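You operate a simulated robot arm through the tools that you are given. There is no shell and no other tool. Be economical: measure what you need, move in short steps, check, and stop when the job is done.

The job below is to be done with a simulated two-armed robot. You get a single attempt, and the scene is never put back.

Task
Halt the belt with the big stop button, reset, test the lamps, switch to HAND.
Fine: push it in while the belt runs and pull it out again before the reset; leave the belt stopped.

The check looks at the end state, three seconds after you hand in, the way a careful person would. Anything else that was tipped, shoved, dropped, spilled or broken makes it a failure.

Robot
Two 6-joint arms with three-finger grippers on one trunk, on a base that drives. Base frame: it is fixed to the floor where the robot stands at the start and does not move with it; the origin is under the middle of the robot, x ahead of it, y to its left, z up. Lengths are in mm, angles in rad, forces in N, time in s.
The left shoulder is at the start at [22, 170, 1407], the right one opposite. With the tool pointing down near the work surface each hand reaches from about 720 to 720 mm from the robot's upright axis, wherever it stands, measured 20 degrees to its own side. Places, roughly: belt knob [900, 200, 1300]; count knob [800, 200, 1300]; counter screen [800, 400, 1300]; jog button [700, 200, 1300]; lamps button [1000, 100, 1300]; lane four button [800, 300, 1300]; lane one button [700, 400, 1300]; lane three button [700, 300, 1300]; lane two button [700, 400, 1300]; power switch [700, 200, 900]; push out button [700, 200, 1300]; start button [600, 400, 1300]; stop button [600, 300, 1300]; zero button [700, 100, 1300]. Payload 2.2 kg a hand.
The tool frame of a hand sits at the grasp point between the pads (the TCP): z along the fingers, y along the line on which they close. The tips reach 25 mm beyond it. Largest opening 104 mm; the body of the gripper starts 74 mm behind the TCP.
Orientation is told as [roll, pitch, yaw] about the base's x, y, z axes, in that order, counted from this pose: with the fingers straight down and closing along the base's y, the tool's x points along the base's -x, its y along +y and its z along -z.

Tools
- The arms move only by the tool arm_command. It takes "left_rows", "right_rows" or both (then of equal length, played together; a hand with none holds still); each is text: rows parted by semicolons, each of 7 numbers parted by spaces: the turn, a rotation vector about the base's x, y, z in rad, then the shift along the base's x, y, z in m, then the opening, from 0 (shut) to 1 (fully open). In form: ax ay az dx dy dz claw; .... A call has 1 to 12 rows; each row is the pose to reach, as a shift and turn from the pose commanded when the call began. Each row takes 0.2 s and may step no farther than 50 mm and 0.15 rad from the row before; otherwise, or with a gripper value out of range, the whole call is refused. Where a pose cannot be reached the arm comes as near as it can. A force on the tool above 50 N (or 10 N above the force at the start of the call, whichever is more), or a blocked arm, ends the call early, and 0.2 s more pass. Each finger halts on what it meets, pressing with about 41 N; the grip force reading is that of the motor and also rises with nothing between the fingers. The clock runs only during rows and for 0.2 s after the last one: add rows that repeat a pose to give the fingers time. The reply holds the time, the measured pose of the TCP, the force on the tool along the base axes, the opening and the grip force, in the units named above and with some noise, with the torque about the TCP (base axes, N m) and any sound that the robot's microphone picked up, and new pictures: "show" is both (left out), scene, wrist or none (wrist: the cameras of the hands that moved).
- Cameras (640 x 400 px; columns grow to the right, rows downward): "scene" is now at [161.4, 19.9, 1332.1]; the picture's right is [0.21, -0.98, -0.00], its down [-0.29, -0.06, -0.96] and it looks along [0.93, 0.20, -0.29] (base axes); focal length 260 px, centre (320, 200). "left" rides on the left gripper at [82, -3, -104] in its tool frame; the picture's right is [0.04, 1.00, 0.00], its down [-0.75, 0.03, -0.66] and it looks along [-0.66, 0.03, 0.75] (tool axes); focal length 256 px, centre (320, 200). "right" rides on the right gripper at [82, 3, -104] in its tool frame; the picture's right is [-0.04, 1.00, 0.00], its down [-0.75, -0.03, -0.66] and it looks along [-0.66, -0.03, 0.75] (tool axes); focal length 256 px, centre (320, 200). There is no depth. A picture from a camera that has moved, and an enlarged one, comes with that camera's place and axes in the base frame and with its lens.
- slide_trunk(by): slides the trunk up (or, below 0, down) by that many mm; the arms and the scene camera ride with it, the base frame stays. It gives what a move gives, with no picture.
- steer(legs): drives the robot by 1 to 6 legs, each [ahead, left, turn to the left] in mm, mm and rad, along the robot's own axes; the way and the turn of a leg run together, so that a leg with both is an arc; at most 1500 mm and 3.142 rad a leg. The arms and the cameras ride along, it lands a little off, and it stops where it bumps. It gives what a move gives, and a new picture of the scene camera.
- pan_tilt(pan, tilt): turns the head with the scene camera to pan (to the left, within 1.047 rad either way) and tilt (down, from -0.506 to 1.204), counted from straight ahead of the robot. It gives what a move gives, and a new picture of the scene camera.
- close_up(camera, box): a new picture of the part [left, top, right, bottom] of that camera's present view, enlarged. No time passes.
- hand_in(): hands the job in; it is judged then, once.

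Work in short steps. Places have to be worked out from the pictures, the camera data and where the tool is seen: move nearer, look again, correct. Check each grasp and each placing, and mend what went wrong. You have 120 turns and 260 pictures in all, those below and enlarged ones among them. Open the grippers and draw the arms clear of the work before you hand the job in, unless the task says otherwise; then end with one line.

The tools are called after ">>>" as a command line: name --argument value ..., lists and objects as JSON in quotes. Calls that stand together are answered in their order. arm_command: Moves the arms, as the interface text tells. Its arguments: {"type":"object","properties":{"left_rows":{"type":"string"},"right_rows":{"type":"string"},"show":{"type":"string","enum":["both","scene","wrist","none"]}},"required":[]} The other tools are called the same way: slide_trunk (by) slides the trunk up or down; steer (legs) drives the base; pan_tilt (pan, tilt) turns the head that bears the scene camera; close_up (camera, box) takes an enlarged picture of a part of a camera's view; hand_in () hands the job in.

At the start:

```text
t: 0.0
left_ee_pos: [488.2, 213.6, 999.8]
left_tool_rot: [0.001, 0.001, 0.0]
left_contact_force: [-0.3, -0.9, -0.2]
left_torque: [0.0, -0.01, 0.01]
left_opening: 103.9
left_grip_force: 0.0
right_ee_pos: [542.9, -208.7, 999.0]
right_tool_rot: [0.001, 0.0, 0.002]
right_contact_force: [0.1, -0.4, -1.0]
right_torque: [0.04, 0.0, -0.03]
right_opening: 104.2
right_grip_force: 0.1
trunk travel left (down, up): [-599.0, 143.0]
robot x, y, heading: [-0.1, -0.5, 0.0]
head pan, tilt: [0.211, 0.297]
```

scene: 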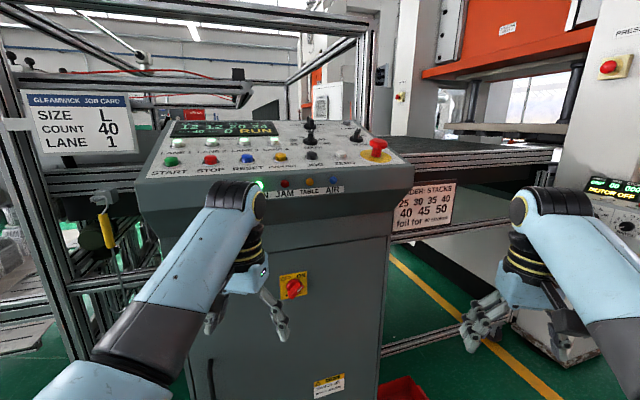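
right: 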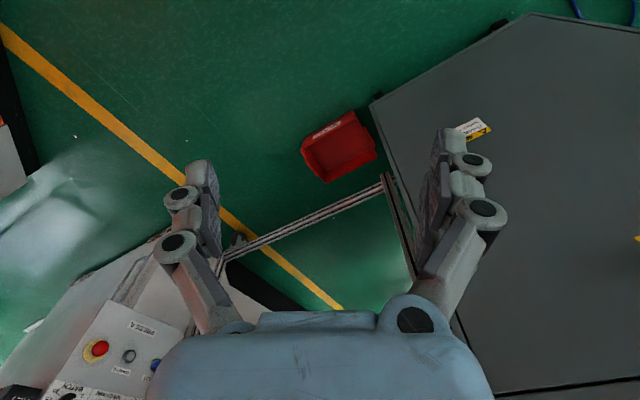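
left: 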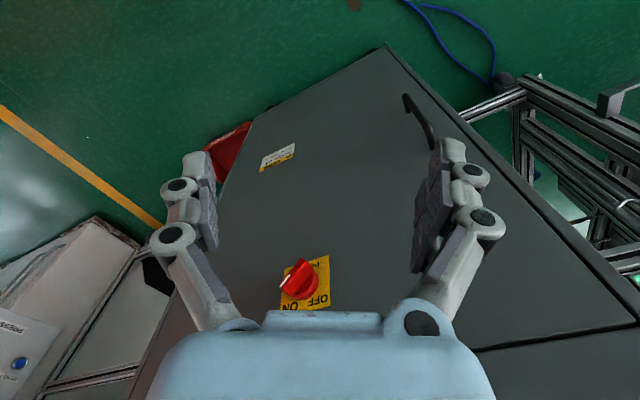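

The console is in view; I enlarge it to read the labels.

>>> close_up --camera "scene" --box '[140, 100, 300, 200]'

>>> close_up --camera "scene" --box '[260, 100, 420, 200]'

>>> close_up --camera "scene" --box '[540, 20, 640, 240]'

```text
4.00 times, centred on (220, 150) of scene
camera zoom: at [161.4, 19.9, 1332.1], right [0.21, -0.98, 0.0], down [-0.29, -0.06, -0.96], along [0.93, 0.2, -0.29], focal length 1041 px, centre (720, 400)
```

zoom: 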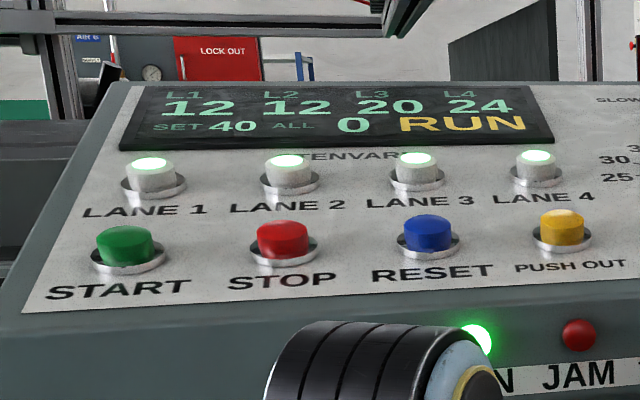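

```text
4.00 times, centred on (340, 150) of scene
camera zoom: at [161.4, 19.9, 1332.1], right [0.21, -0.98, 0.0], down [-0.29, -0.06, -0.96], along [0.93, 0.2, -0.29], focal length 1041 px, centre (240, 400)
```

zoom: 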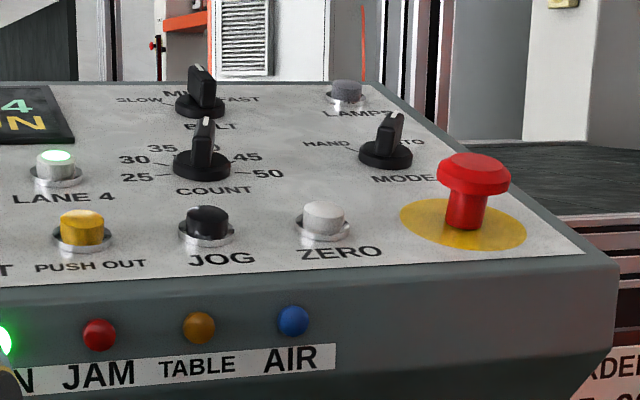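

```text
1.82 times, centred on (590, 130) of scene
camera zoom: at [161.4, 19.9, 1332.1], right [0.21, -0.98, 0.0], down [-0.29, -0.06, -0.96], along [0.93, 0.2, -0.29], focal length 473 px, centre (-171, 327)
```

zoom: 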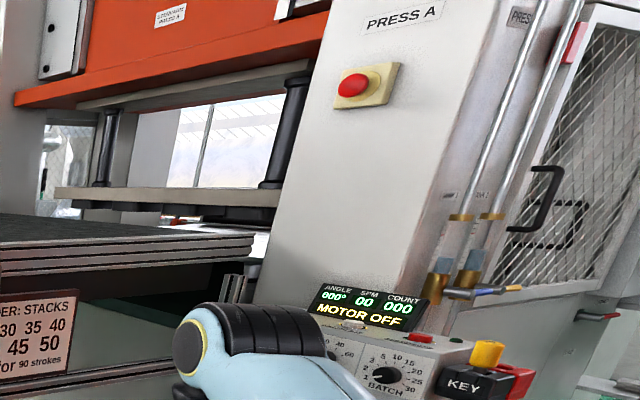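

The mushroom on the console's right is the big stop, MODE is on AUTO, and the belt shows RUN. I back off and raise the trunk for a steeper view of the panel.

>>> steer --legs '[[-200, 0, 0]]'

>>> slide_trunk --by 143

>>> pan_tilt --pan 0.2 --tilt 0.35

```text
t: 1.6
left_ee_pos: [277.9, 213.3, 1001.0]
left_tool_rot: [0.001, 0.001, 0.0]
left_contact_force: [-0.5, -0.7, 0.0]
left_torque: [0.04, -0.04, 0.03]
left_opening: 104.1
left_grip_force: 0.1
right_ee_pos: [332.3, -208.9, 1000.3]
right_tool_rot: [0.001, 0.0, -0.002]
right_contact_force: [-0.4, -1.3, -0.4]
right_torque: [0.01, -0.04, 0.0]
right_opening: 104.0
right_grip_force: 0.0
trunk travel left (down, up): [-599.0, 143.0]
robot x, y, heading: [-208.2, -0.3, -0.003]
head pan, tilt: [0.211, 0.297]
camera scene: at [-48.9, 19.8, 1332.2], right [0.21, -0.98, 0.0], down [-0.29, -0.06, -0.96], along [0.94, 0.2, -0.29], focal length 260 px, centre (320, 200)
```

scene: 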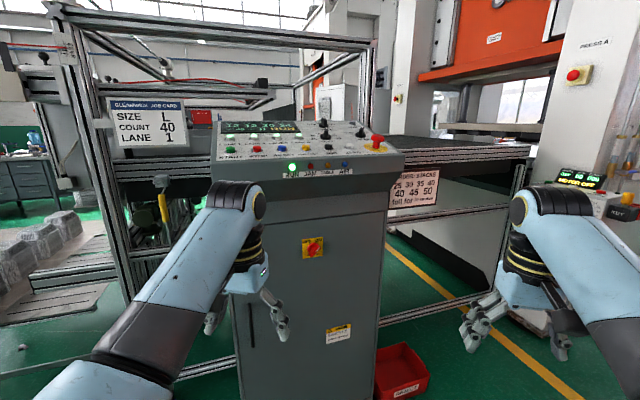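

```text
t: 3.3
left_ee_pos: [280.0, 212.7, 1141.0]
left_tool_rot: [-0.001, -0.001, -0.002]
left_contact_force: [-0.5, -0.1, -0.8]
left_torque: [0.04, -0.01, -0.01]
left_opening: 104.0
left_grip_force: 0.1
right_ee_pos: [333.6, -207.6, 1141.8]
right_tool_rot: [-0.001, 0.0, -0.001]
right_contact_force: [-0.6, 1.2, -0.6]
right_torque: [0.01, -0.01, 0.0]
right_opening: 104.1
right_grip_force: 0.1
trunk travel left (down, up): [-742.0, 0.0]
robot x, y, heading: [-207.6, -2.1, -0.005]
head pan, tilt: [0.211, 0.297]
```

```text
t: 4.0
left_ee_pos: [279.9, 213.5, 1143.1]
left_tool_rot: [0.0, 0.0, -0.001]
left_contact_force: [0.5, 0.9, -0.3]
left_torque: [0.01, -0.01, 0.0]
left_opening: 104.0
left_grip_force: 0.2
right_ee_pos: [333.8, -208.2, 1142.7]
right_tool_rot: [-0.001, 0.0, -0.001]
right_contact_force: [0.1, -0.4, -0.3]
right_torque: [-0.01, -0.05, 0.01]
right_opening: 103.8
right_grip_force: 0.1
trunk travel left (down, up): [-742.0, 0.0]
robot x, y, heading: [-209.6, -1.9, -0.001]
head pan, tilt: [0.201, 0.351]
camera scene: at [-48.2, 18.8, 1470.3], right [0.2, -0.98, 0.0], down [-0.34, -0.07, -0.94], along [0.92, 0.19, -0.34], focal length 260 px, centre (320, 200)
```

scene: 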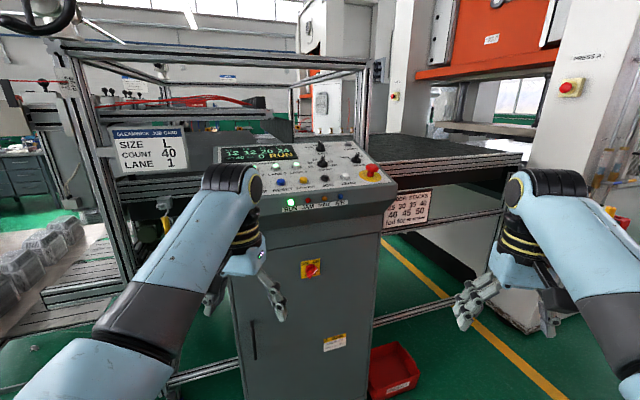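

I take an enlarged view to triangulate against the first picture.

>>> close_up --camera "scene" --box '[265, 130, 393, 210]'

```text
5.00 times, centred on (329, 170) of scene
camera zoom: at [-48.2, 18.8, 1470.3], right [0.2, -0.98, 0.0], down [-0.34, -0.07, -0.94], along [0.92, 0.19, -0.34], focal length 1302 px, centre (275, 350)
```

zoom: 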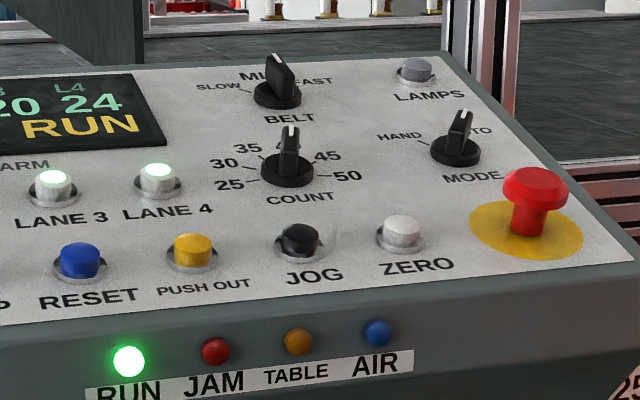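

Triangulated: stop mushroom top ≈(788,17,1286), RESET ≈(647,274,1264), LAMPS ≈(997,116,1327), MODE ≈(889,71,1311); the panel is yawed about 0.53 rad and tilted about 0.29. I lift both hands above panel height, shut the fingers, then drive.

>>> arm_command --left_rows "0 0 0 0 0 0.05 1; 0 0 0 0 0 0.1 1; 0 0 0 0 0 0.15 1; 0 0 0 0 0 0.2 1; 0 0 0 0 0 0.25 1; 0 0 0 0 0 0.3 1; 0 0 0 0 0 0.3 1" --right_rows "0 0 0 0 0 0.05 0.5; 0 0 0 0 0 0.1 0; 0 0 0 0 0 0.15 0; 0 0 0 0 0 0.2 0; 0 0 0 0 0 0.25 0; 0 0 0 0 0 0.3 0; 0 0 0 0 0 0.3 0" --show "scene"

```text
t: 5.6
left_ee_pos: [444.4, 203.4, 1360.9]
left_tool_rot: [-0.002, 0.002, -0.003]
left_contact_force: [0.2, -0.9, 1.1]
left_torque: [0.01, 0.01, 0.02]
left_opening: 103.9
left_grip_force: 0.1
left hand out of reach, approached as far as the arm can: row 1, 2, 3, 4, 5, 6, 7
right_ee_pos: [454.9, -197.3, 1426.1]
right_tool_rot: [-0.001, 0.0, -0.001]
right_contact_force: [0.4, -0.7, 0.5]
right_torque: [0.02, 0.02, 0.0]
right_opening: 0.1
right_grip_force: 28.9
right hand out of reach, approached as far as the arm can: row 1, 2, 3, 4, 5, 6, 7
trunk travel left (down, up): [-742.0, 0.0]
robot x, y, heading: [-213.7, -0.3, -0.005]
head pan, tilt: [0.201, 0.351]
camera scene: at [-48.2, 18.8, 1470.2], right [0.2, -0.98, 0.0], down [-0.34, -0.07, -0.94], along [0.92, 0.19, -0.34], focal length 260 px, centre (320, 200)
```

scene: 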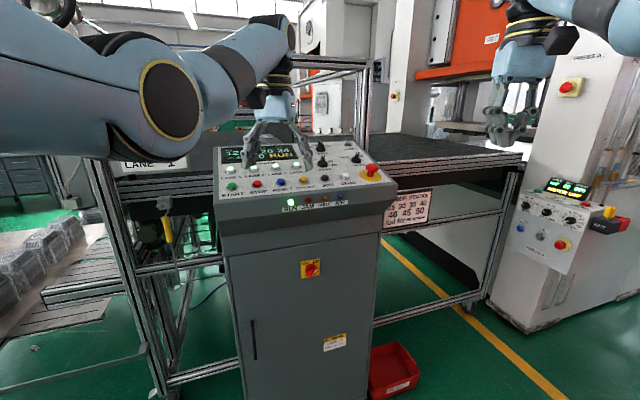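

The arms can't fold in high up, so the idle left hand is better kept low and drawn in. I bring it back down and near, and lower the right hand to just above panel height.

>>> arm_command --left_rows "0 0 0 -0.02 0 -0.05 1; 0 0 0 -0.05 0 -0.09 1; 0 0 0 -0.09 0 -0.13 0.5; 0 0 0 -0.13 0 -0.16 0; 0 0 0 -0.16 0 -0.2 0; 0 0 0 -0.18 0 -0.24 0; 0 0 0 -0.2 0 -0.28 0; 0 0 0 -0.22 0 -0.32 0; 0 0 0 -0.24 0 -0.35 0; 0 0 0 -0.26 0 -0.38 0" --show "scene"

```text
refused: row 1 steps farther than a row can; nothing moved
```

Steps slightly too long; I shorten them.

>>> arm_command --left_rows "0 0 0 -0.02 0 -0.04 1; 0 0 0 -0.04 0 -0.08 1; 0 0 0 -0.06 0 -0.12 0.5; 0 0 0 -0.08 0 -0.16 0; 0 0 0 -0.1 0 -0.2 0; 0 0 0 -0.12 0 -0.24 0; 0 0 0 -0.14 0 -0.28 0; 0 0 0 -0.16 0 -0.32 0; 0 0 0 -0.18 0 -0.36 0; 0 0 0 -0.2 0 -0.4 0" --show "scene"

```text
t: 7.8
left_ee_pos: [248.5, 198.6, 968.7]
left_tool_rot: [0.001, -0.001, -0.003]
left_contact_force: [0.0, -0.1, 0.3]
left_torque: [0.03, 0.01, 0.04]
left_opening: 0.0
left_grip_force: 28.5
left hand out of reach, approached as far as the arm can: row 1, 2
right_ee_pos: [452.4, -198.0, 1425.6]
right_tool_rot: [0.0, 0.0, -0.001]
right_contact_force: [-0.2, -0.1, 0.3]
right_torque: [0.03, -0.02, 0.02]
right_opening: 0.0
right_grip_force: 28.9
trunk travel left (down, up): [-742.0, 0.0]
robot x, y, heading: [-209.8, 2.2, -0.003]
head pan, tilt: [0.201, 0.351]
camera scene: at [-48.5, 18.9, 1470.3], right [0.2, -0.98, 0.0], down [-0.34, -0.07, -0.94], along [0.92, 0.19, -0.34], focal length 260 px, centre (320, 200)
```

scene: 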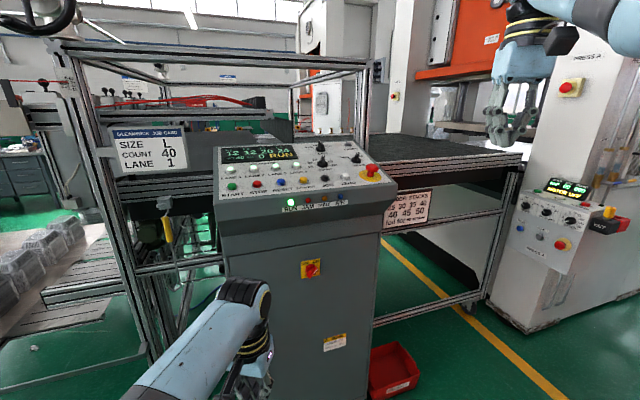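

Left is low and clear. I tuck it a little more, then drive to a stand facing the panel squarely with the right hand ending above the mushroom.

>>> arm_command --left_rows "0 0 0 -0.03 0 -0.03 0; 0 0 0 -0.06 0 -0.06 0; 0 0 0 -0.09 0 -0.09 0" --show "none"

>>> steer --legs '[[300, -138, 0], [0, 0, 0.52]]'

```text
t: 8.6
left_ee_pos: [164.1, 197.4, 879.7]
left_tool_rot: [0.0, -0.001, -0.001]
left_contact_force: [1.0, 0.2, -0.4]
left_torque: [-0.01, -0.02, 0.01]
left_opening: 0.0
left_grip_force: 28.3
right_ee_pos: [452.3, -199.0, 1425.6]
right_tool_rot: [0.0, 0.0, -0.002]
right_contact_force: [-0.2, -0.6, -0.2]
right_torque: [0.02, 0.0, -0.01]
right_opening: 0.0
right_grip_force: 28.2
trunk travel left (down, up): [-742.0, 0.0]
robot x, y, heading: [-204.4, 0.5, -0.003]
head pan, tilt: [0.201, 0.351]
```

```text
t: 12.2
left_ee_pos: [317.7, 212.5, 879.4]
left_tool_rot: [-0.001, 0.0, 0.511]
left_contact_force: [0.4, -0.3, -0.5]
left_torque: [0.0, -0.02, 0.0]
left_opening: 0.2
left_grip_force: 27.7
right_ee_pos: [763.4, 9.5, 1423.6]
right_tool_rot: [0.001, 0.0, 0.508]
right_contact_force: [-0.4, 0.4, -0.2]
right_torque: [0.0, 0.01, 0.02]
right_opening: 0.0
right_grip_force: 28.3
trunk travel left (down, up): [-742.0, 0.0]
robot x, y, heading: [87.7, -139.2, 0.508]
head pan, tilt: [0.201, 0.351]
camera scene: at [219.5, -46.3, 1470.3], right [0.65, -0.76, 0.0], down [-0.26, -0.22, -0.94], along [0.71, 0.61, -0.34], focal length 260 px, centre (320, 200)
```

scene: 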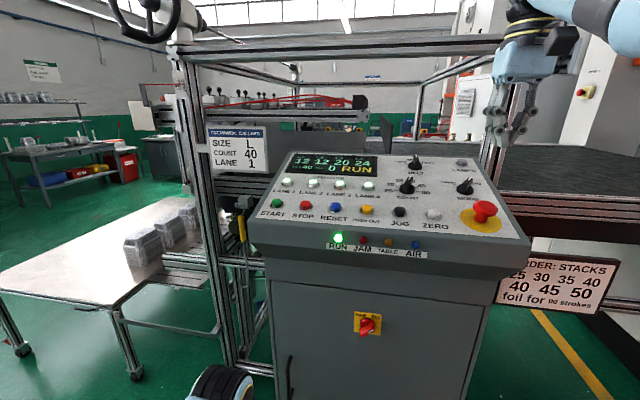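

Panel is in front; I centre the head on it and enlarge to refine positions.

>>> pan_tilt --pan 0.0 --tilt 0.35

>>> close_up --camera "scene" --box '[180, 120, 436, 280]'

>>> close_up --camera "right" --box '[0, 0, 640, 400]'

```text
t: 12.9
left_ee_pos: [317.4, 212.6, 877.9]
left_tool_rot: [0.0, 0.0, 0.51]
left_contact_force: [-0.2, 0.6, 0.8]
left_torque: [0.0, -0.04, -0.01]
left_opening: 0.0
left_grip_force: 28.5
right_ee_pos: [763.8, 9.5, 1424.9]
right_tool_rot: [-0.001, 0.0, 0.508]
right_contact_force: [0.2, -0.3, 0.2]
right_torque: [-0.01, 0.03, 0.0]
right_opening: 0.0
right_grip_force: 28.4
trunk travel left (down, up): [-742.0, 0.0]
robot x, y, heading: [93.1, -135.2, 0.515]
head pan, tilt: [0.0, 0.351]
camera scene: at [230.3, -61.5, 1470.3], right [0.49, -0.87, 0.0], down [-0.3, -0.17, -0.94], along [0.82, 0.46, -0.34], focal length 260 px, centre (320, 200)
```

scene: 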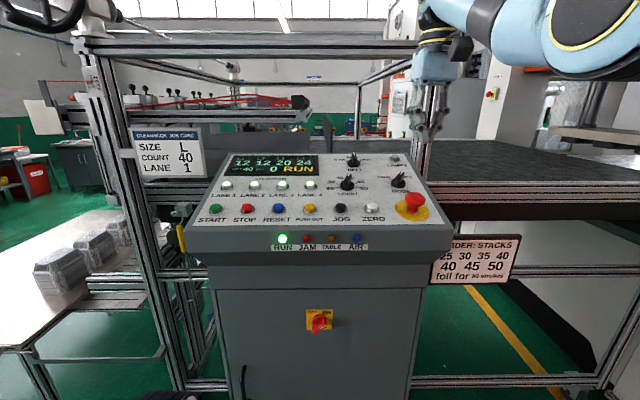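

```text
2.50 times, centred on (308, 200) of scene
camera zoom: at [230.3, -61.5, 1470.3], right [0.49, -0.87, 0.0], down [-0.3, -0.17, -0.94], along [0.82, 0.46, -0.34], focal length 651 px, centre (350, 200)
```

zoom: 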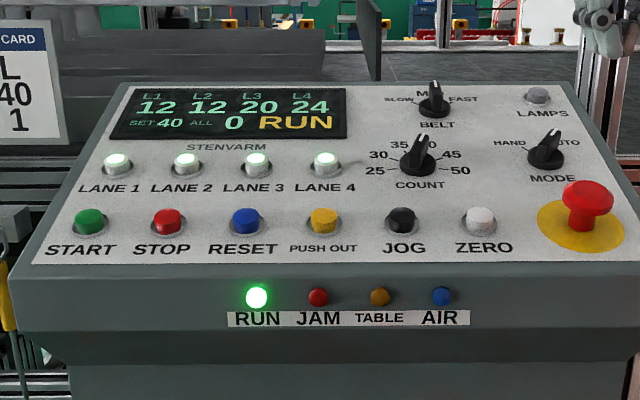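

```text
1.00 times, centred on (320, 200) of right (not enlarged: the box is as wide or as high as the picture)
camera zoom: at [689.6, -28.6, 1530.8], right [-0.45, 0.89, 0.0], down [0.67, 0.34, 0.66], along [0.59, 0.3, -0.75], focal length 256 px, centre (320, 200)
```

zoom: 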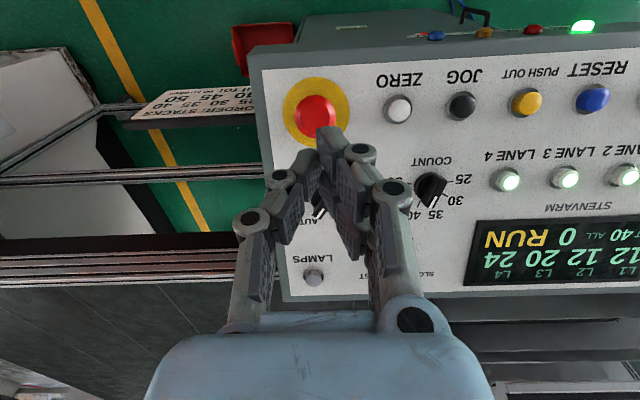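

The estimates agree across views. I tilt the right hand 0.28 rad to the panel normal and bring the shut tips to ~40 mm above the mushroom.

>>> arm_command --right_rows "0.069 -0.122 0 0.003 -0.001 -0.03 0; 0.138 -0.244 0 0.006 -0.002 -0.06 0; 0.138 -0.244 0 0.007 -0.0025 -0.076 0; 0.138 -0.244 0 0.007 -0.0025 -0.076 0"

```text
t: 13.9
left_ee_pos: [316.0, 213.1, 879.3]
left_tool_rot: [-0.001, 0.001, 0.509]
left_contact_force: [-0.2, -0.3, -0.2]
left_torque: [-0.02, 0.0, 0.01]
left_opening: 0.0
left_grip_force: 28.6
right_ee_pos: [769.9, 5.9, 1347.9]
right_tool_rot: [0.002, -0.28, 0.508]
right_contact_force: [-0.8, -0.1, -0.2]
right_torque: [0.0, -0.03, 0.05]
right_opening: 0.0
right_grip_force: 28.7
trunk travel left (down, up): [-742.0, 0.0]
robot x, y, heading: [84.6, -135.7, 0.507]
head pan, tilt: [0.0, 0.351]
camera scene: at [230.2, -61.8, 1470.3], right [0.49, -0.87, 0.0], down [-0.3, -0.17, -0.94], along [0.82, 0.46, -0.34], focal length 260 px, centre (320, 200)
camera right: at [672.7, -45.0, 1427.6], right [-0.45, 0.89, 0.01], down [0.49, 0.24, 0.84], along [0.74, 0.39, -0.54], focal length 256 px, centre (320, 200)
```

scene: 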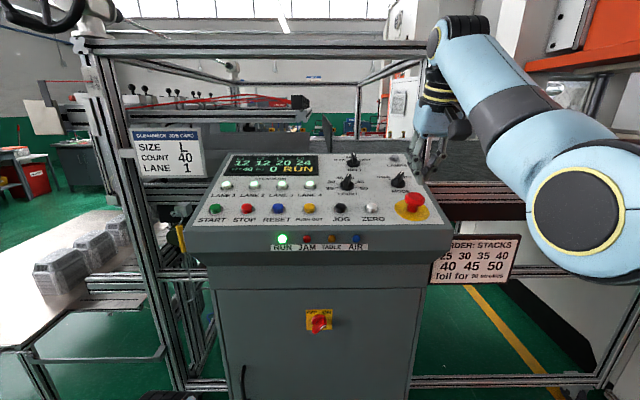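
right: 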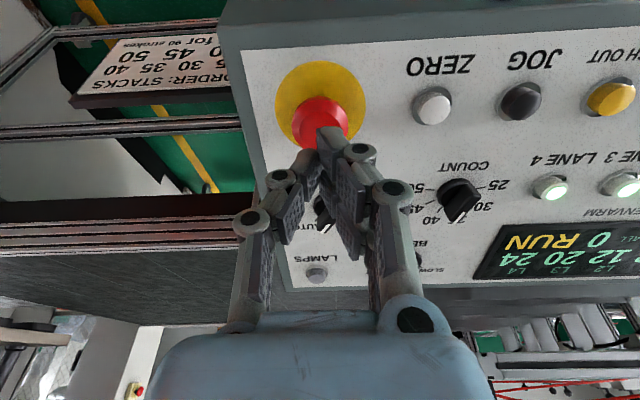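

Tips are lined up over the cap along the normal. I push in along the normal in small steps.

>>> arm_command --right_rows "0 0 0 0.006 0.0035 -0.024 0; 0 0 0 0.0098 0.0055 -0.038 0; 0 0 0 0.0110 0.0063 -0.043 0; 0 0 0 0.0122 0.007 -0.048 0; 0 0 0 0.0135 0.0077 -0.053 0; 0 0 0 0.0147 0.0084 -0.058 0"

```text
t: 15.3
left_ee_pos: [314.4, 212.0, 881.1]
left_tool_rot: [0.0, -0.004, 0.51]
left_contact_force: [0.7, -0.1, -0.2]
left_torque: [0.01, -0.03, 0.0]
left_opening: 0.0
left_grip_force: 28.9
right_ee_pos: [782.0, 12.9, 1299.4]
right_tool_rot: [-0.001, -0.295, 0.51]
right_contact_force: [-5.5, -6.1, 38.0]
right_torque: [0.06, -0.06, 0.01]
right_opening: 5.9
right_grip_force: 27.8
trunk travel left (down, up): [-742.0, 0.0]
robot x, y, heading: [90.0, -141.3, 0.508]
head pan, tilt: [0.0, 0.351]
camera scene: at [225.0, -64.1, 1471.4], right [0.49, -0.87, 0.0], down [-0.3, -0.17, -0.94], along [0.82, 0.46, -0.34], focal length 260 px, centre (320, 200)
camera right: at [685.1, -38.0, 1377.3], right [-0.45, 0.89, 0.01], down [0.48, 0.23, 0.85], along [0.75, 0.39, -0.53], focal length 256 px, centre (320, 200)
```

scene: 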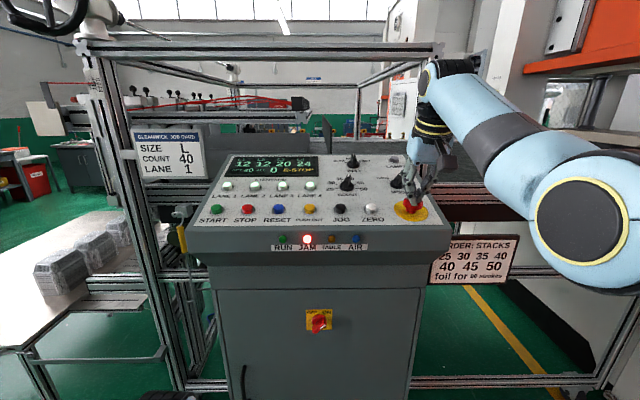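
right: 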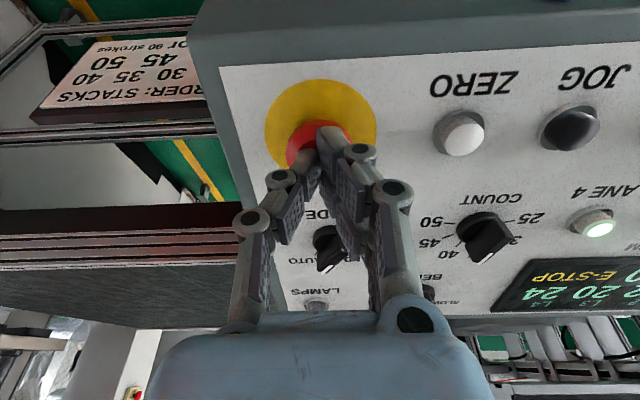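

The screen reads E-STOP and the button is in. I withdraw along the normal, opening the fingers once clear, and look.

>>> arm_command --right_rows "0 0 0 -0.01 -0.0056 0.039 0; 0 0 0 -0.0153 -0.0087 0.06 0; 0 0 0 -0.0153 -0.0087 0.06 0.6; 0 0 0 -0.0153 -0.0087 0.06 0.75; 0 0 0 -0.0153 -0.0087 0.06 0.75"

>>> close_up --camera "right" --box '[200, 40, 440, 190]'

>>> close_up --camera "scene" --box '[180, 120, 436, 280]'

```text
t: 16.5
left_ee_pos: [316.3, 212.6, 878.9]
left_tool_rot: [-0.001, 0.001, 0.511]
left_contact_force: [-0.4, -0.1, 0.3]
left_torque: [0.03, -0.06, -0.01]
left_opening: 0.0
left_grip_force: 28.7
right_ee_pos: [769.5, 6.5, 1349.2]
right_tool_rot: [0.001, -0.28, 0.509]
right_contact_force: [-0.4, -0.2, -0.2]
right_torque: [-0.03, -0.01, 0.0]
right_opening: 78.0
right_grip_force: 0.1
trunk travel left (down, up): [-742.0, 0.0]
robot x, y, heading: [87.5, -142.7, 0.509]
head pan, tilt: [0.0, 0.351]
camera scene: at [230.2, -61.8, 1470.3], right [0.49, -0.87, 0.0], down [-0.3, -0.17, -0.94], along [0.82, 0.46, -0.34], focal length 260 px, centre (320, 200)
camera right: at [673.8, -43.1, 1427.7], right [-0.45, 0.89, 0.01], down [0.49, 0.24, 0.84], along [0.74, 0.39, -0.54], focal length 256 px, centre (320, 200)
```

scene: 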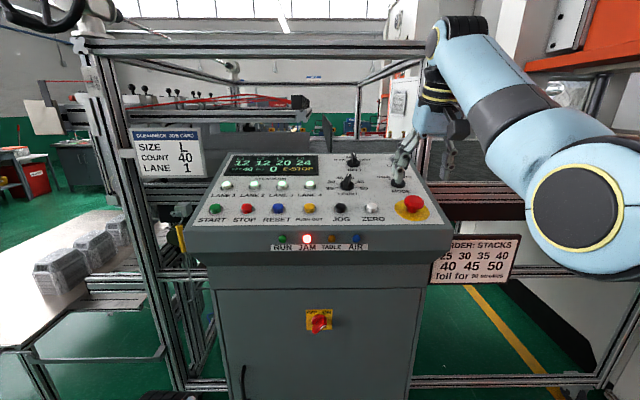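
right: 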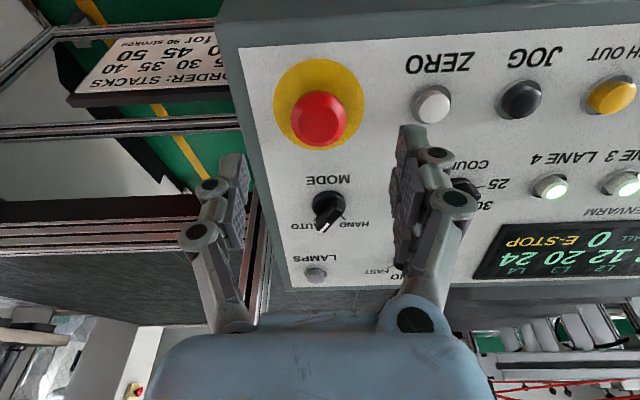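

```text
2.67 times, centred on (320, 115) of right
camera zoom: at [673.8, -43.1, 1427.7], right [-0.45, 0.89, 0.01], down [0.49, 0.24, 0.84], along [0.74, 0.39, -0.54], focal length 683 px, centre (320, 427)
```

zoom: 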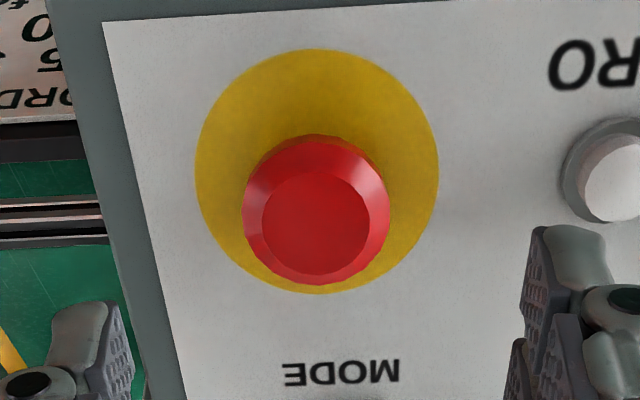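

```text
2.50 times, centred on (308, 200) of scene
camera zoom: at [230.2, -61.8, 1470.3], right [0.49, -0.87, 0.0], down [-0.3, -0.17, -0.94], along [0.82, 0.46, -0.34], focal length 651 px, centre (350, 200)
```

zoom: 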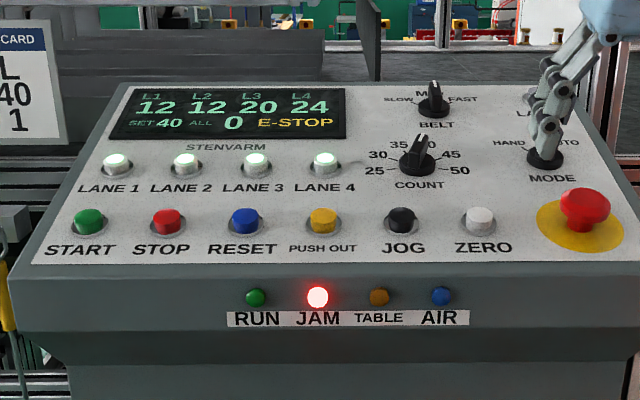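

Button is latched in. I descend with open fingers astride the cap (tips ~20 mm below its top), then close.

>>> arm_command --right_rows "0 0 0 0.009 0.005 -0.035 0.75; 0 0 0 0.0147 0.0083 -0.058 0.75; 0 0 0 0.0172 0.0098 -0.068 0.75; 0 0 0 0.0172 0.0098 -0.068 0.4; 0 0 0 0.0172 0.0098 -0.068 0.2; 0 0 0 0.0172 0.0098 -0.068 0.2; 0 0 0 0.0172 0.0098 -0.068 0.2"

```text
t: 18.1
left_ee_pos: [316.6, 213.4, 878.5]
left_tool_rot: [-0.001, -0.001, 0.507]
left_contact_force: [-0.4, -0.7, -0.1]
left_torque: [-0.01, 0.03, -0.01]
left_opening: 0.3
left_grip_force: 28.4
right_ee_pos: [788.0, 15.8, 1282.1]
right_tool_rot: [0.0, -0.28, 0.509]
right_contact_force: [0.2, -0.2, -0.7]
right_torque: [0.13, -0.16, -0.09]
right_opening: 39.3
right_grip_force: 45.1
trunk travel left (down, up): [-742.0, 0.0]
robot x, y, heading: [90.6, -143.2, 0.512]
head pan, tilt: [0.0, 0.351]
camera scene: at [230.6, -61.8, 1470.3], right [0.49, -0.87, 0.0], down [-0.3, -0.17, -0.94], along [0.82, 0.46, -0.34], focal length 260 px, centre (320, 200)
camera right: at [692.0, -34.5, 1360.8], right [-0.45, 0.89, 0.01], down [0.49, 0.24, 0.84], along [0.74, 0.39, -0.54], focal length 256 px, centre (320, 200)
```

scene: 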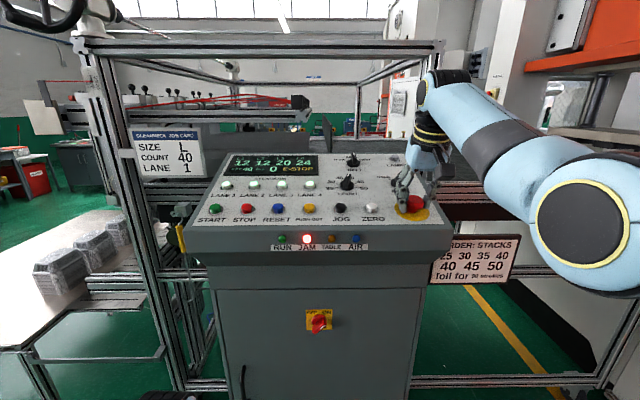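
right: 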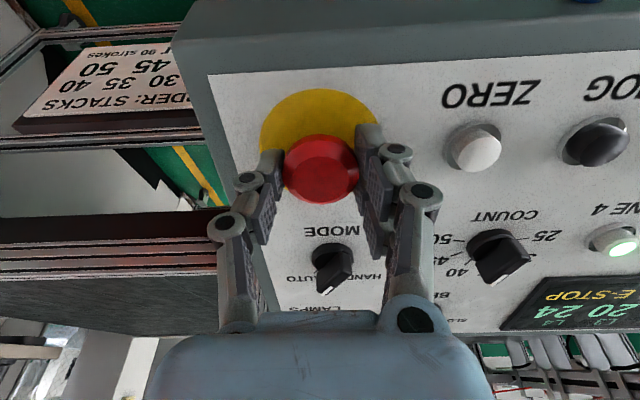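

The cap is gripped at 39 mm. I pull it outward along the normal in small steps.

>>> arm_command --right_rows "0 0 0 -0.0012 -0.0007 0.005 0.2; 0 0 0 -0.0025 -0.0014 0.010 0.2; 0 0 0 -0.0037 -0.0021 0.0145 0.2; 0 0 0 -0.0037 -0.0021 0.0145 0.2"

```text
t: 19.1
left_ee_pos: [318.6, 213.9, 877.5]
left_tool_rot: [0.0, 0.004, 0.51]
left_contact_force: [-0.6, -0.9, 0.6]
left_torque: [-0.04, 0.01, -0.01]
left_opening: 0.4
left_grip_force: 28.8
right_ee_pos: [784.2, 15.2, 1291.2]
right_tool_rot: [0.002, -0.267, 0.509]
right_contact_force: [0.6, 4.8, -37.6]
right_torque: [0.12, -0.2, 0.06]
right_opening: 39.3
right_grip_force: 45.2
trunk travel left (down, up): [-742.0, 0.0]
robot x, y, heading: [85.6, -141.1, 0.514]
head pan, tilt: [0.0, 0.351]
camera scene: at [234.9, -59.8, 1469.4], right [0.49, -0.87, 0.0], down [-0.3, -0.17, -0.94], along [0.82, 0.46, -0.35], focal length 260 px, centre (320, 200)
camera right: at [690.9, -35.5, 1370.8], right [-0.45, 0.89, 0.01], down [0.5, 0.24, 0.83], along [0.74, 0.38, -0.55], focal length 256 px, centre (320, 200)
```

scene: 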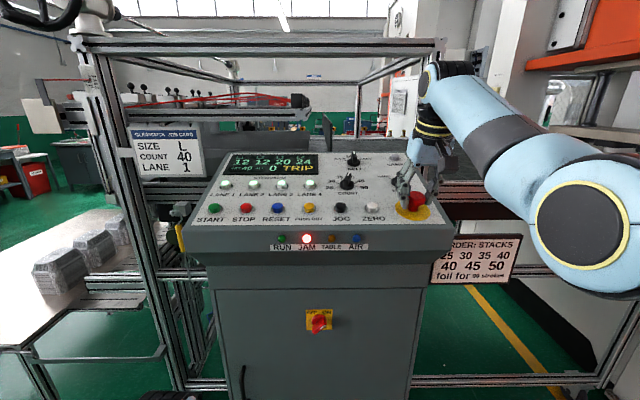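
right: 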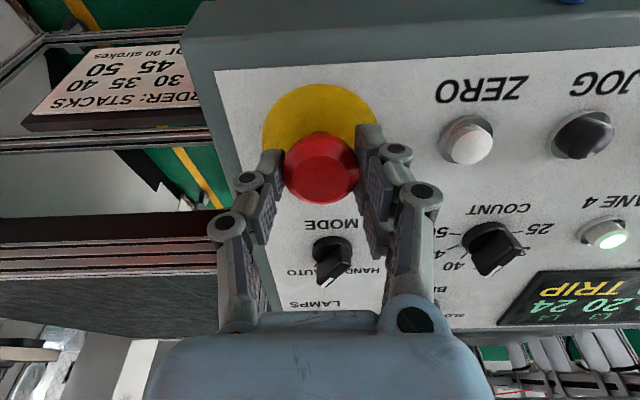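

Screen changed to TRIP: the button is out. I release, and withdraw.

>>> arm_command --right_rows "0 0 0 0 0 0 0.5; 0 0 0 0 0 0 0.75; 0 0 0 0 0 0 0.75; 0 0 0 -0.009 -0.005 0.035 0.75; 0 0 0 -0.016 -0.009 0.064 0.75; 0 0 0 -0.016 -0.009 0.064 0.3; 0 0 0 -0.016 -0.009 0.064 0; 0 0 0 -0.016 -0.009 0.064 0"

>>> close_up --camera "scene" --box '[180, 120, 436, 280]'

```text
t: 20.9
left_ee_pos: [316.4, 213.3, 879.5]
left_tool_rot: [0.0, 0.001, 0.51]
left_contact_force: [-0.5, 0.2, -0.2]
left_torque: [0.02, -0.01, 0.02]
left_opening: 0.0
left_grip_force: 28.4
right_ee_pos: [768.7, 1.4, 1362.7]
right_tool_rot: [0.001, -0.28, 0.511]
right_contact_force: [-0.2, -0.3, 0.0]
right_torque: [-0.03, -0.03, 0.01]
right_opening: 0.0
right_grip_force: 18.6
trunk travel left (down, up): [-742.0, 0.0]
robot x, y, heading: [90.6, -142.2, 0.516]
head pan, tilt: [0.0, 0.351]
camera scene: at [230.3, -61.8, 1470.3], right [0.49, -0.87, 0.0], down [-0.3, -0.17, -0.94], along [0.82, 0.46, -0.34], focal length 260 px, centre (320, 200)
camera right: at [673.1, -48.2, 1440.7], right [-0.45, 0.89, 0.01], down [0.49, 0.24, 0.84], along [0.74, 0.39, -0.54], focal length 256 px, centre (320, 200)
```

scene: 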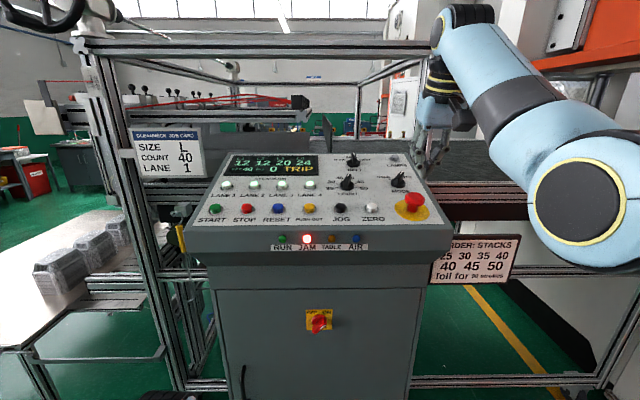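
right: 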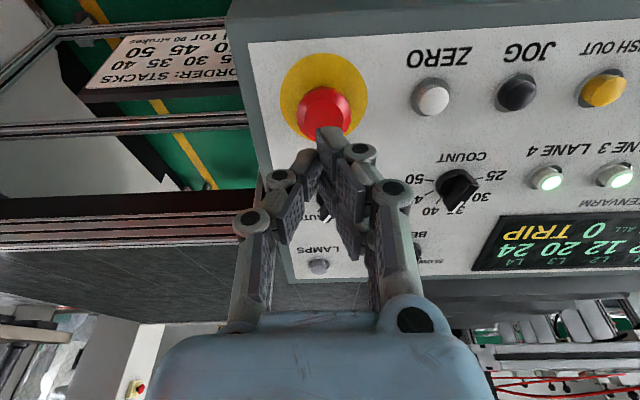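

```text
2.50 times, centred on (308, 200) of scene
camera zoom: at [230.3, -61.8, 1470.3], right [0.49, -0.87, 0.0], down [-0.3, -0.17, -0.94], along [0.82, 0.46, -0.34], focal length 651 px, centre (350, 200)
```

zoom: 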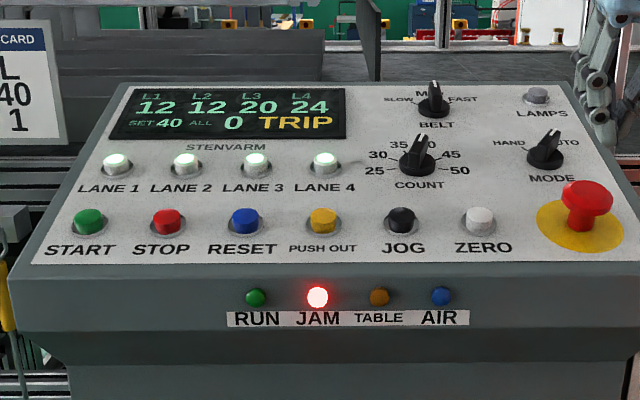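

Now RESET. I traverse the right hand above the panel to RESET, staying high, then drop to ~35 mm above it.

>>> arm_command --right_rows "0 0 0 -0.0193 0.0369 0 0; 0 0 0 -0.0387 0.0738 0 0; 0 0 0 -0.058 0.1107 0 0; 0 0 0 -0.0774 0.1476 0 0; 0 0 0 -0.0967 0.1845 0 0; 0 0 0 -0.1161 0.2214 0 0; 0 0 0 -0.1354 0.2583 0 0; 0 0 0 -0.1354 0.2583 -0.041 0; 0 0 0 -0.1354 0.2583 -0.041 0"

```text
t: 22.9
left_ee_pos: [316.3, 212.5, 879.3]
left_tool_rot: [-0.001, -0.001, 0.511]
left_contact_force: [0.1, -0.5, 0.7]
left_torque: [0.0, -0.02, 0.02]
left_opening: 0.0
left_grip_force: 28.6
right_ee_pos: [674.4, 212.4, 1331.1]
right_tool_rot: [0.003, -0.279, 0.507]
right_contact_force: [0.3, -0.3, 0.1]
right_torque: [0.0, -0.05, 0.01]
right_opening: 0.0
right_grip_force: 28.3
right hand out of reach, approached as far as the arm can: row 5, 6, 7, 8, 9
trunk travel left (down, up): [-742.0, 0.0]
robot x, y, heading: [89.9, -141.1, 0.511]
head pan, tilt: [0.0, 0.351]
camera scene: at [229.1, -61.6, 1470.4], right [0.49, -0.87, 0.0], down [-0.3, -0.17, -0.94], along [0.82, 0.46, -0.34], focal length 260 px, centre (320, 200)
camera right: at [579.1, 162.3, 1410.1], right [-0.45, 0.89, 0.01], down [0.49, 0.24, 0.84], along [0.74, 0.39, -0.54], focal length 256 px, centre (320, 200)
```

scene: 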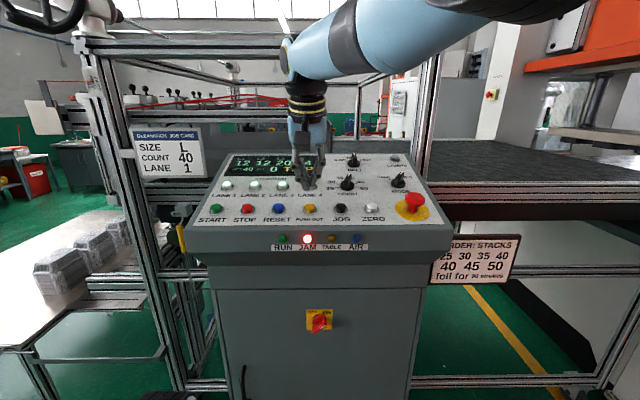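
right: 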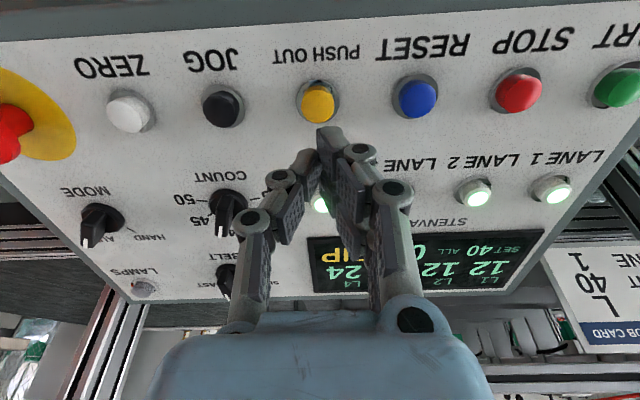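

The right arm can't fold in that far. I shift the base about 61 mm left and 13 mm back so the tip lands over RESET.

>>> steer --legs '[[-13, 61, 0]]'

>>> close_up --camera "right" --box '[200, 40, 520, 240]'

```text
t: 23.9
left_ee_pos: [276.0, 259.4, 879.2]
left_tool_rot: [0.0, -0.002, 0.51]
left_contact_force: [-0.3, 0.2, 0.9]
left_torque: [-0.03, -0.03, -0.01]
left_opening: 0.0
left_grip_force: 28.0
right_ee_pos: [635.4, 259.4, 1330.6]
right_tool_rot: [0.004, -0.279, 0.507]
right_contact_force: [0.0, 0.9, 0.0]
right_torque: [-0.03, -0.01, 0.0]
right_opening: 0.1
right_grip_force: 28.7
trunk travel left (down, up): [-742.0, 0.0]
robot x, y, heading: [51.4, -93.7, 0.51]
head pan, tilt: [0.0, 0.351]
camera scene: at [189.0, -14.4, 1470.3], right [0.49, -0.87, 0.0], down [-0.3, -0.17, -0.94], along [0.82, 0.46, -0.34], focal length 260 px, centre (320, 200)
```

scene: 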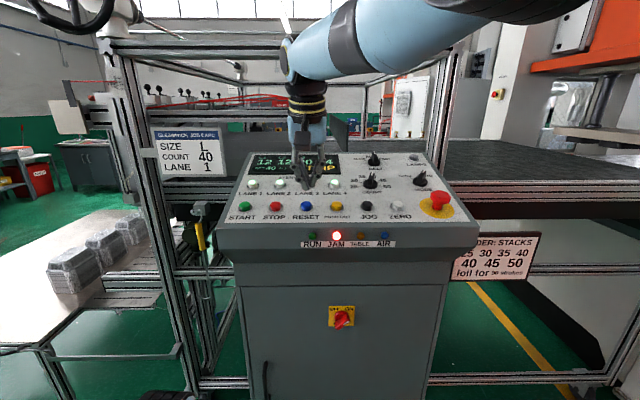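

```text
2.00 times, centred on (360, 140) of right
camera zoom: at [539.2, 208.9, 1409.6], right [-0.45, 0.89, 0.01], down [0.49, 0.24, 0.84], along [0.74, 0.39, -0.54], focal length 512 px, centre (240, 320)
```

zoom: 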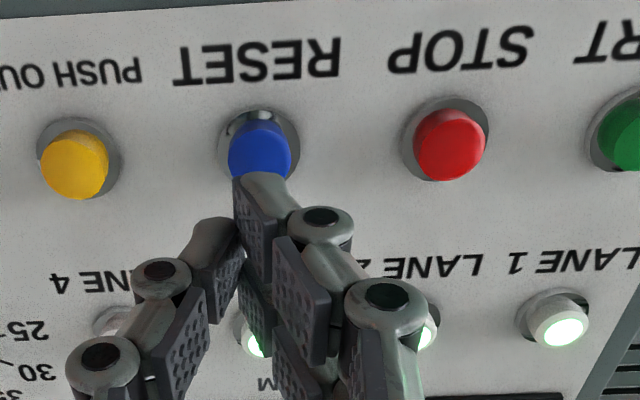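

The tip is over RESET, needing a correction of about −6 mm in x. I press along the normal.

>>> arm_command --right_rows "0 0 0 0.0 0.004 -0.025 0; 0 0 0 0.0035 0.006 -0.037 0; 0 0 0 0.0046 0.007 -0.0415 0; 0 0 0 0.0055 0.0076 -0.0455 0; 0 0 0 0.0065 0.0082 -0.0495 0; 0 0 0 0.0073 0.0086 -0.053 0"

```text
t: 25.3
left_ee_pos: [277.1, 259.3, 878.8]
left_tool_rot: [0.001, 0.001, 0.51]
left_contact_force: [-0.4, -0.3, -0.7]
left_torque: [0.03, 0.03, -0.03]
left_opening: 0.0
left_grip_force: 28.5
right_ee_pos: [637.2, 255.0, 1281.8]
right_tool_rot: [0.004, -0.283, 0.502]
right_contact_force: [0.2, -0.9, 1.9]
right_torque: [0.04, 0.0, 0.02]
right_opening: 0.0
right_grip_force: 28.4
right hand out of reach, approached as far as the arm can: row 1, 2, 3, 4, 5, 6
trunk travel left (down, up): [-742.0, 0.0]
robot x, y, heading: [43.1, -94.8, 0.511]
head pan, tilt: [0.0, 0.351]
camera scene: at [189.3, -15.1, 1470.4], right [0.49, -0.87, 0.0], down [-0.3, -0.17, -0.94], along [0.82, 0.46, -0.34], focal length 260 px, centre (320, 200)
camera right: at [541.3, 205.3, 1360.4], right [-0.45, 0.89, 0.01], down [0.49, 0.23, 0.84], along [0.75, 0.38, -0.54], focal length 256 px, centre (320, 200)
```

scene: 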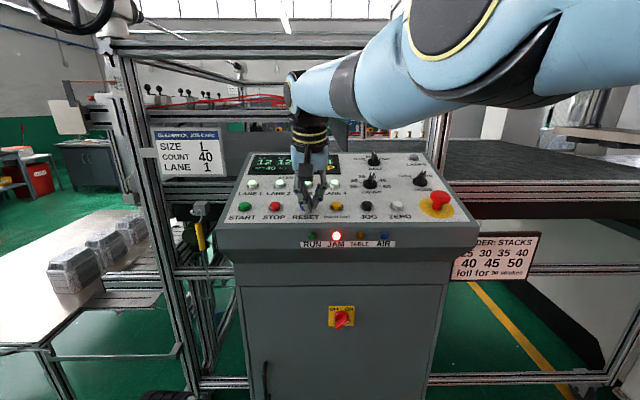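
right: 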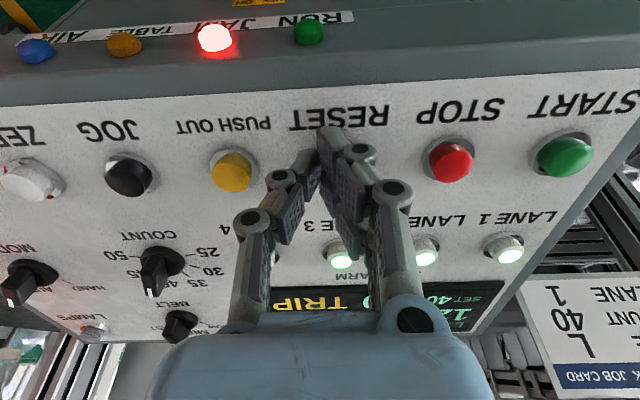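

The arm reached its limit and slid beside RESET, barely touching (1.9 N, still TRIP). I lift along the normal and drive the base 150 mm further left to make room.

>>> arm_command --right_rows "0 0 0 -0.007 -0.004 0.03 0; 0 0 0 -0.015 -0.008 0.06 0; 0 0 0 -0.015 -0.008 0.07 0" --show "wrist"

>>> steer --legs '[[0, 150, 0]]'

```text
t: 26.1
left_ee_pos: [275.9, 260.8, 879.4]
left_tool_rot: [0.0, 0.0, 0.511]
left_contact_force: [0.1, 0.2, 1.6]
left_torque: [0.0, -0.01, 0.0]
left_opening: 0.0
left_grip_force: 28.4
right_ee_pos: [633.7, 258.0, 1351.0]
right_tool_rot: [0.004, -0.278, 0.508]
right_contact_force: [0.1, -0.1, 0.7]
right_torque: [-0.02, 0.01, -0.01]
right_opening: 0.0
right_grip_force: 28.7
right hand out of reach, approached as far as the arm can: row 1, 2, 3
trunk travel left (down, up): [-742.0, 0.0]
robot x, y, heading: [41.1, -95.2, 0.513]
head pan, tilt: [0.0, 0.351]
heard: click
camera right: at [539.0, 208.1, 1430.1], right [-0.45, 0.89, 0.01], down [0.49, 0.24, 0.84], along [0.74, 0.39, -0.55], focal length 256 px, centre (320, 200)
```

right: 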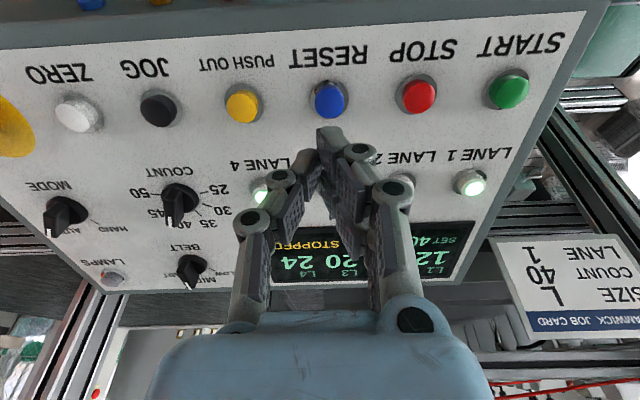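

```text
t: 27.5
left_ee_pos: [201.2, 392.8, 879.6]
left_tool_rot: [0.002, -0.001, 0.513]
left_contact_force: [-0.1, 0.1, -0.1]
left_torque: [-0.01, 0.03, -0.01]
left_opening: 0.0
left_grip_force: 28.3
right_ee_pos: [560.8, 392.0, 1350.5]
right_tool_rot: [0.004, -0.275, 0.513]
right_contact_force: [-0.5, 0.3, 0.0]
right_torque: [0.02, 0.04, 0.0]
right_opening: 0.1
right_grip_force: 28.3
trunk travel left (down, up): [-742.0, 0.0]
robot x, y, heading: [-30.0, 37.3, 0.508]
head pan, tilt: [0.0, 0.351]
camera scene: at [115.8, 116.7, 1470.3], right [0.49, -0.87, 0.0], down [-0.3, -0.17, -0.94], along [0.82, 0.46, -0.34], focal length 260 px, centre (320, 200)
```

scene: 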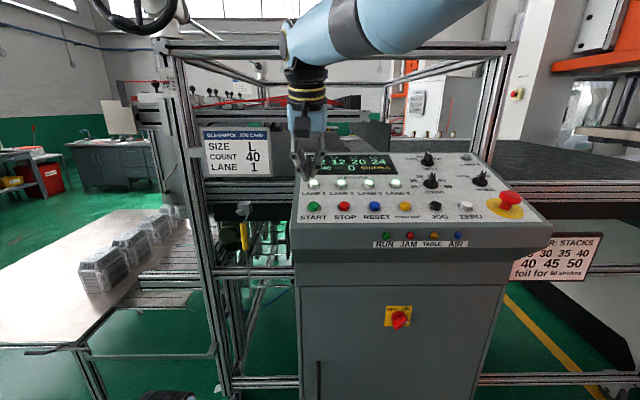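

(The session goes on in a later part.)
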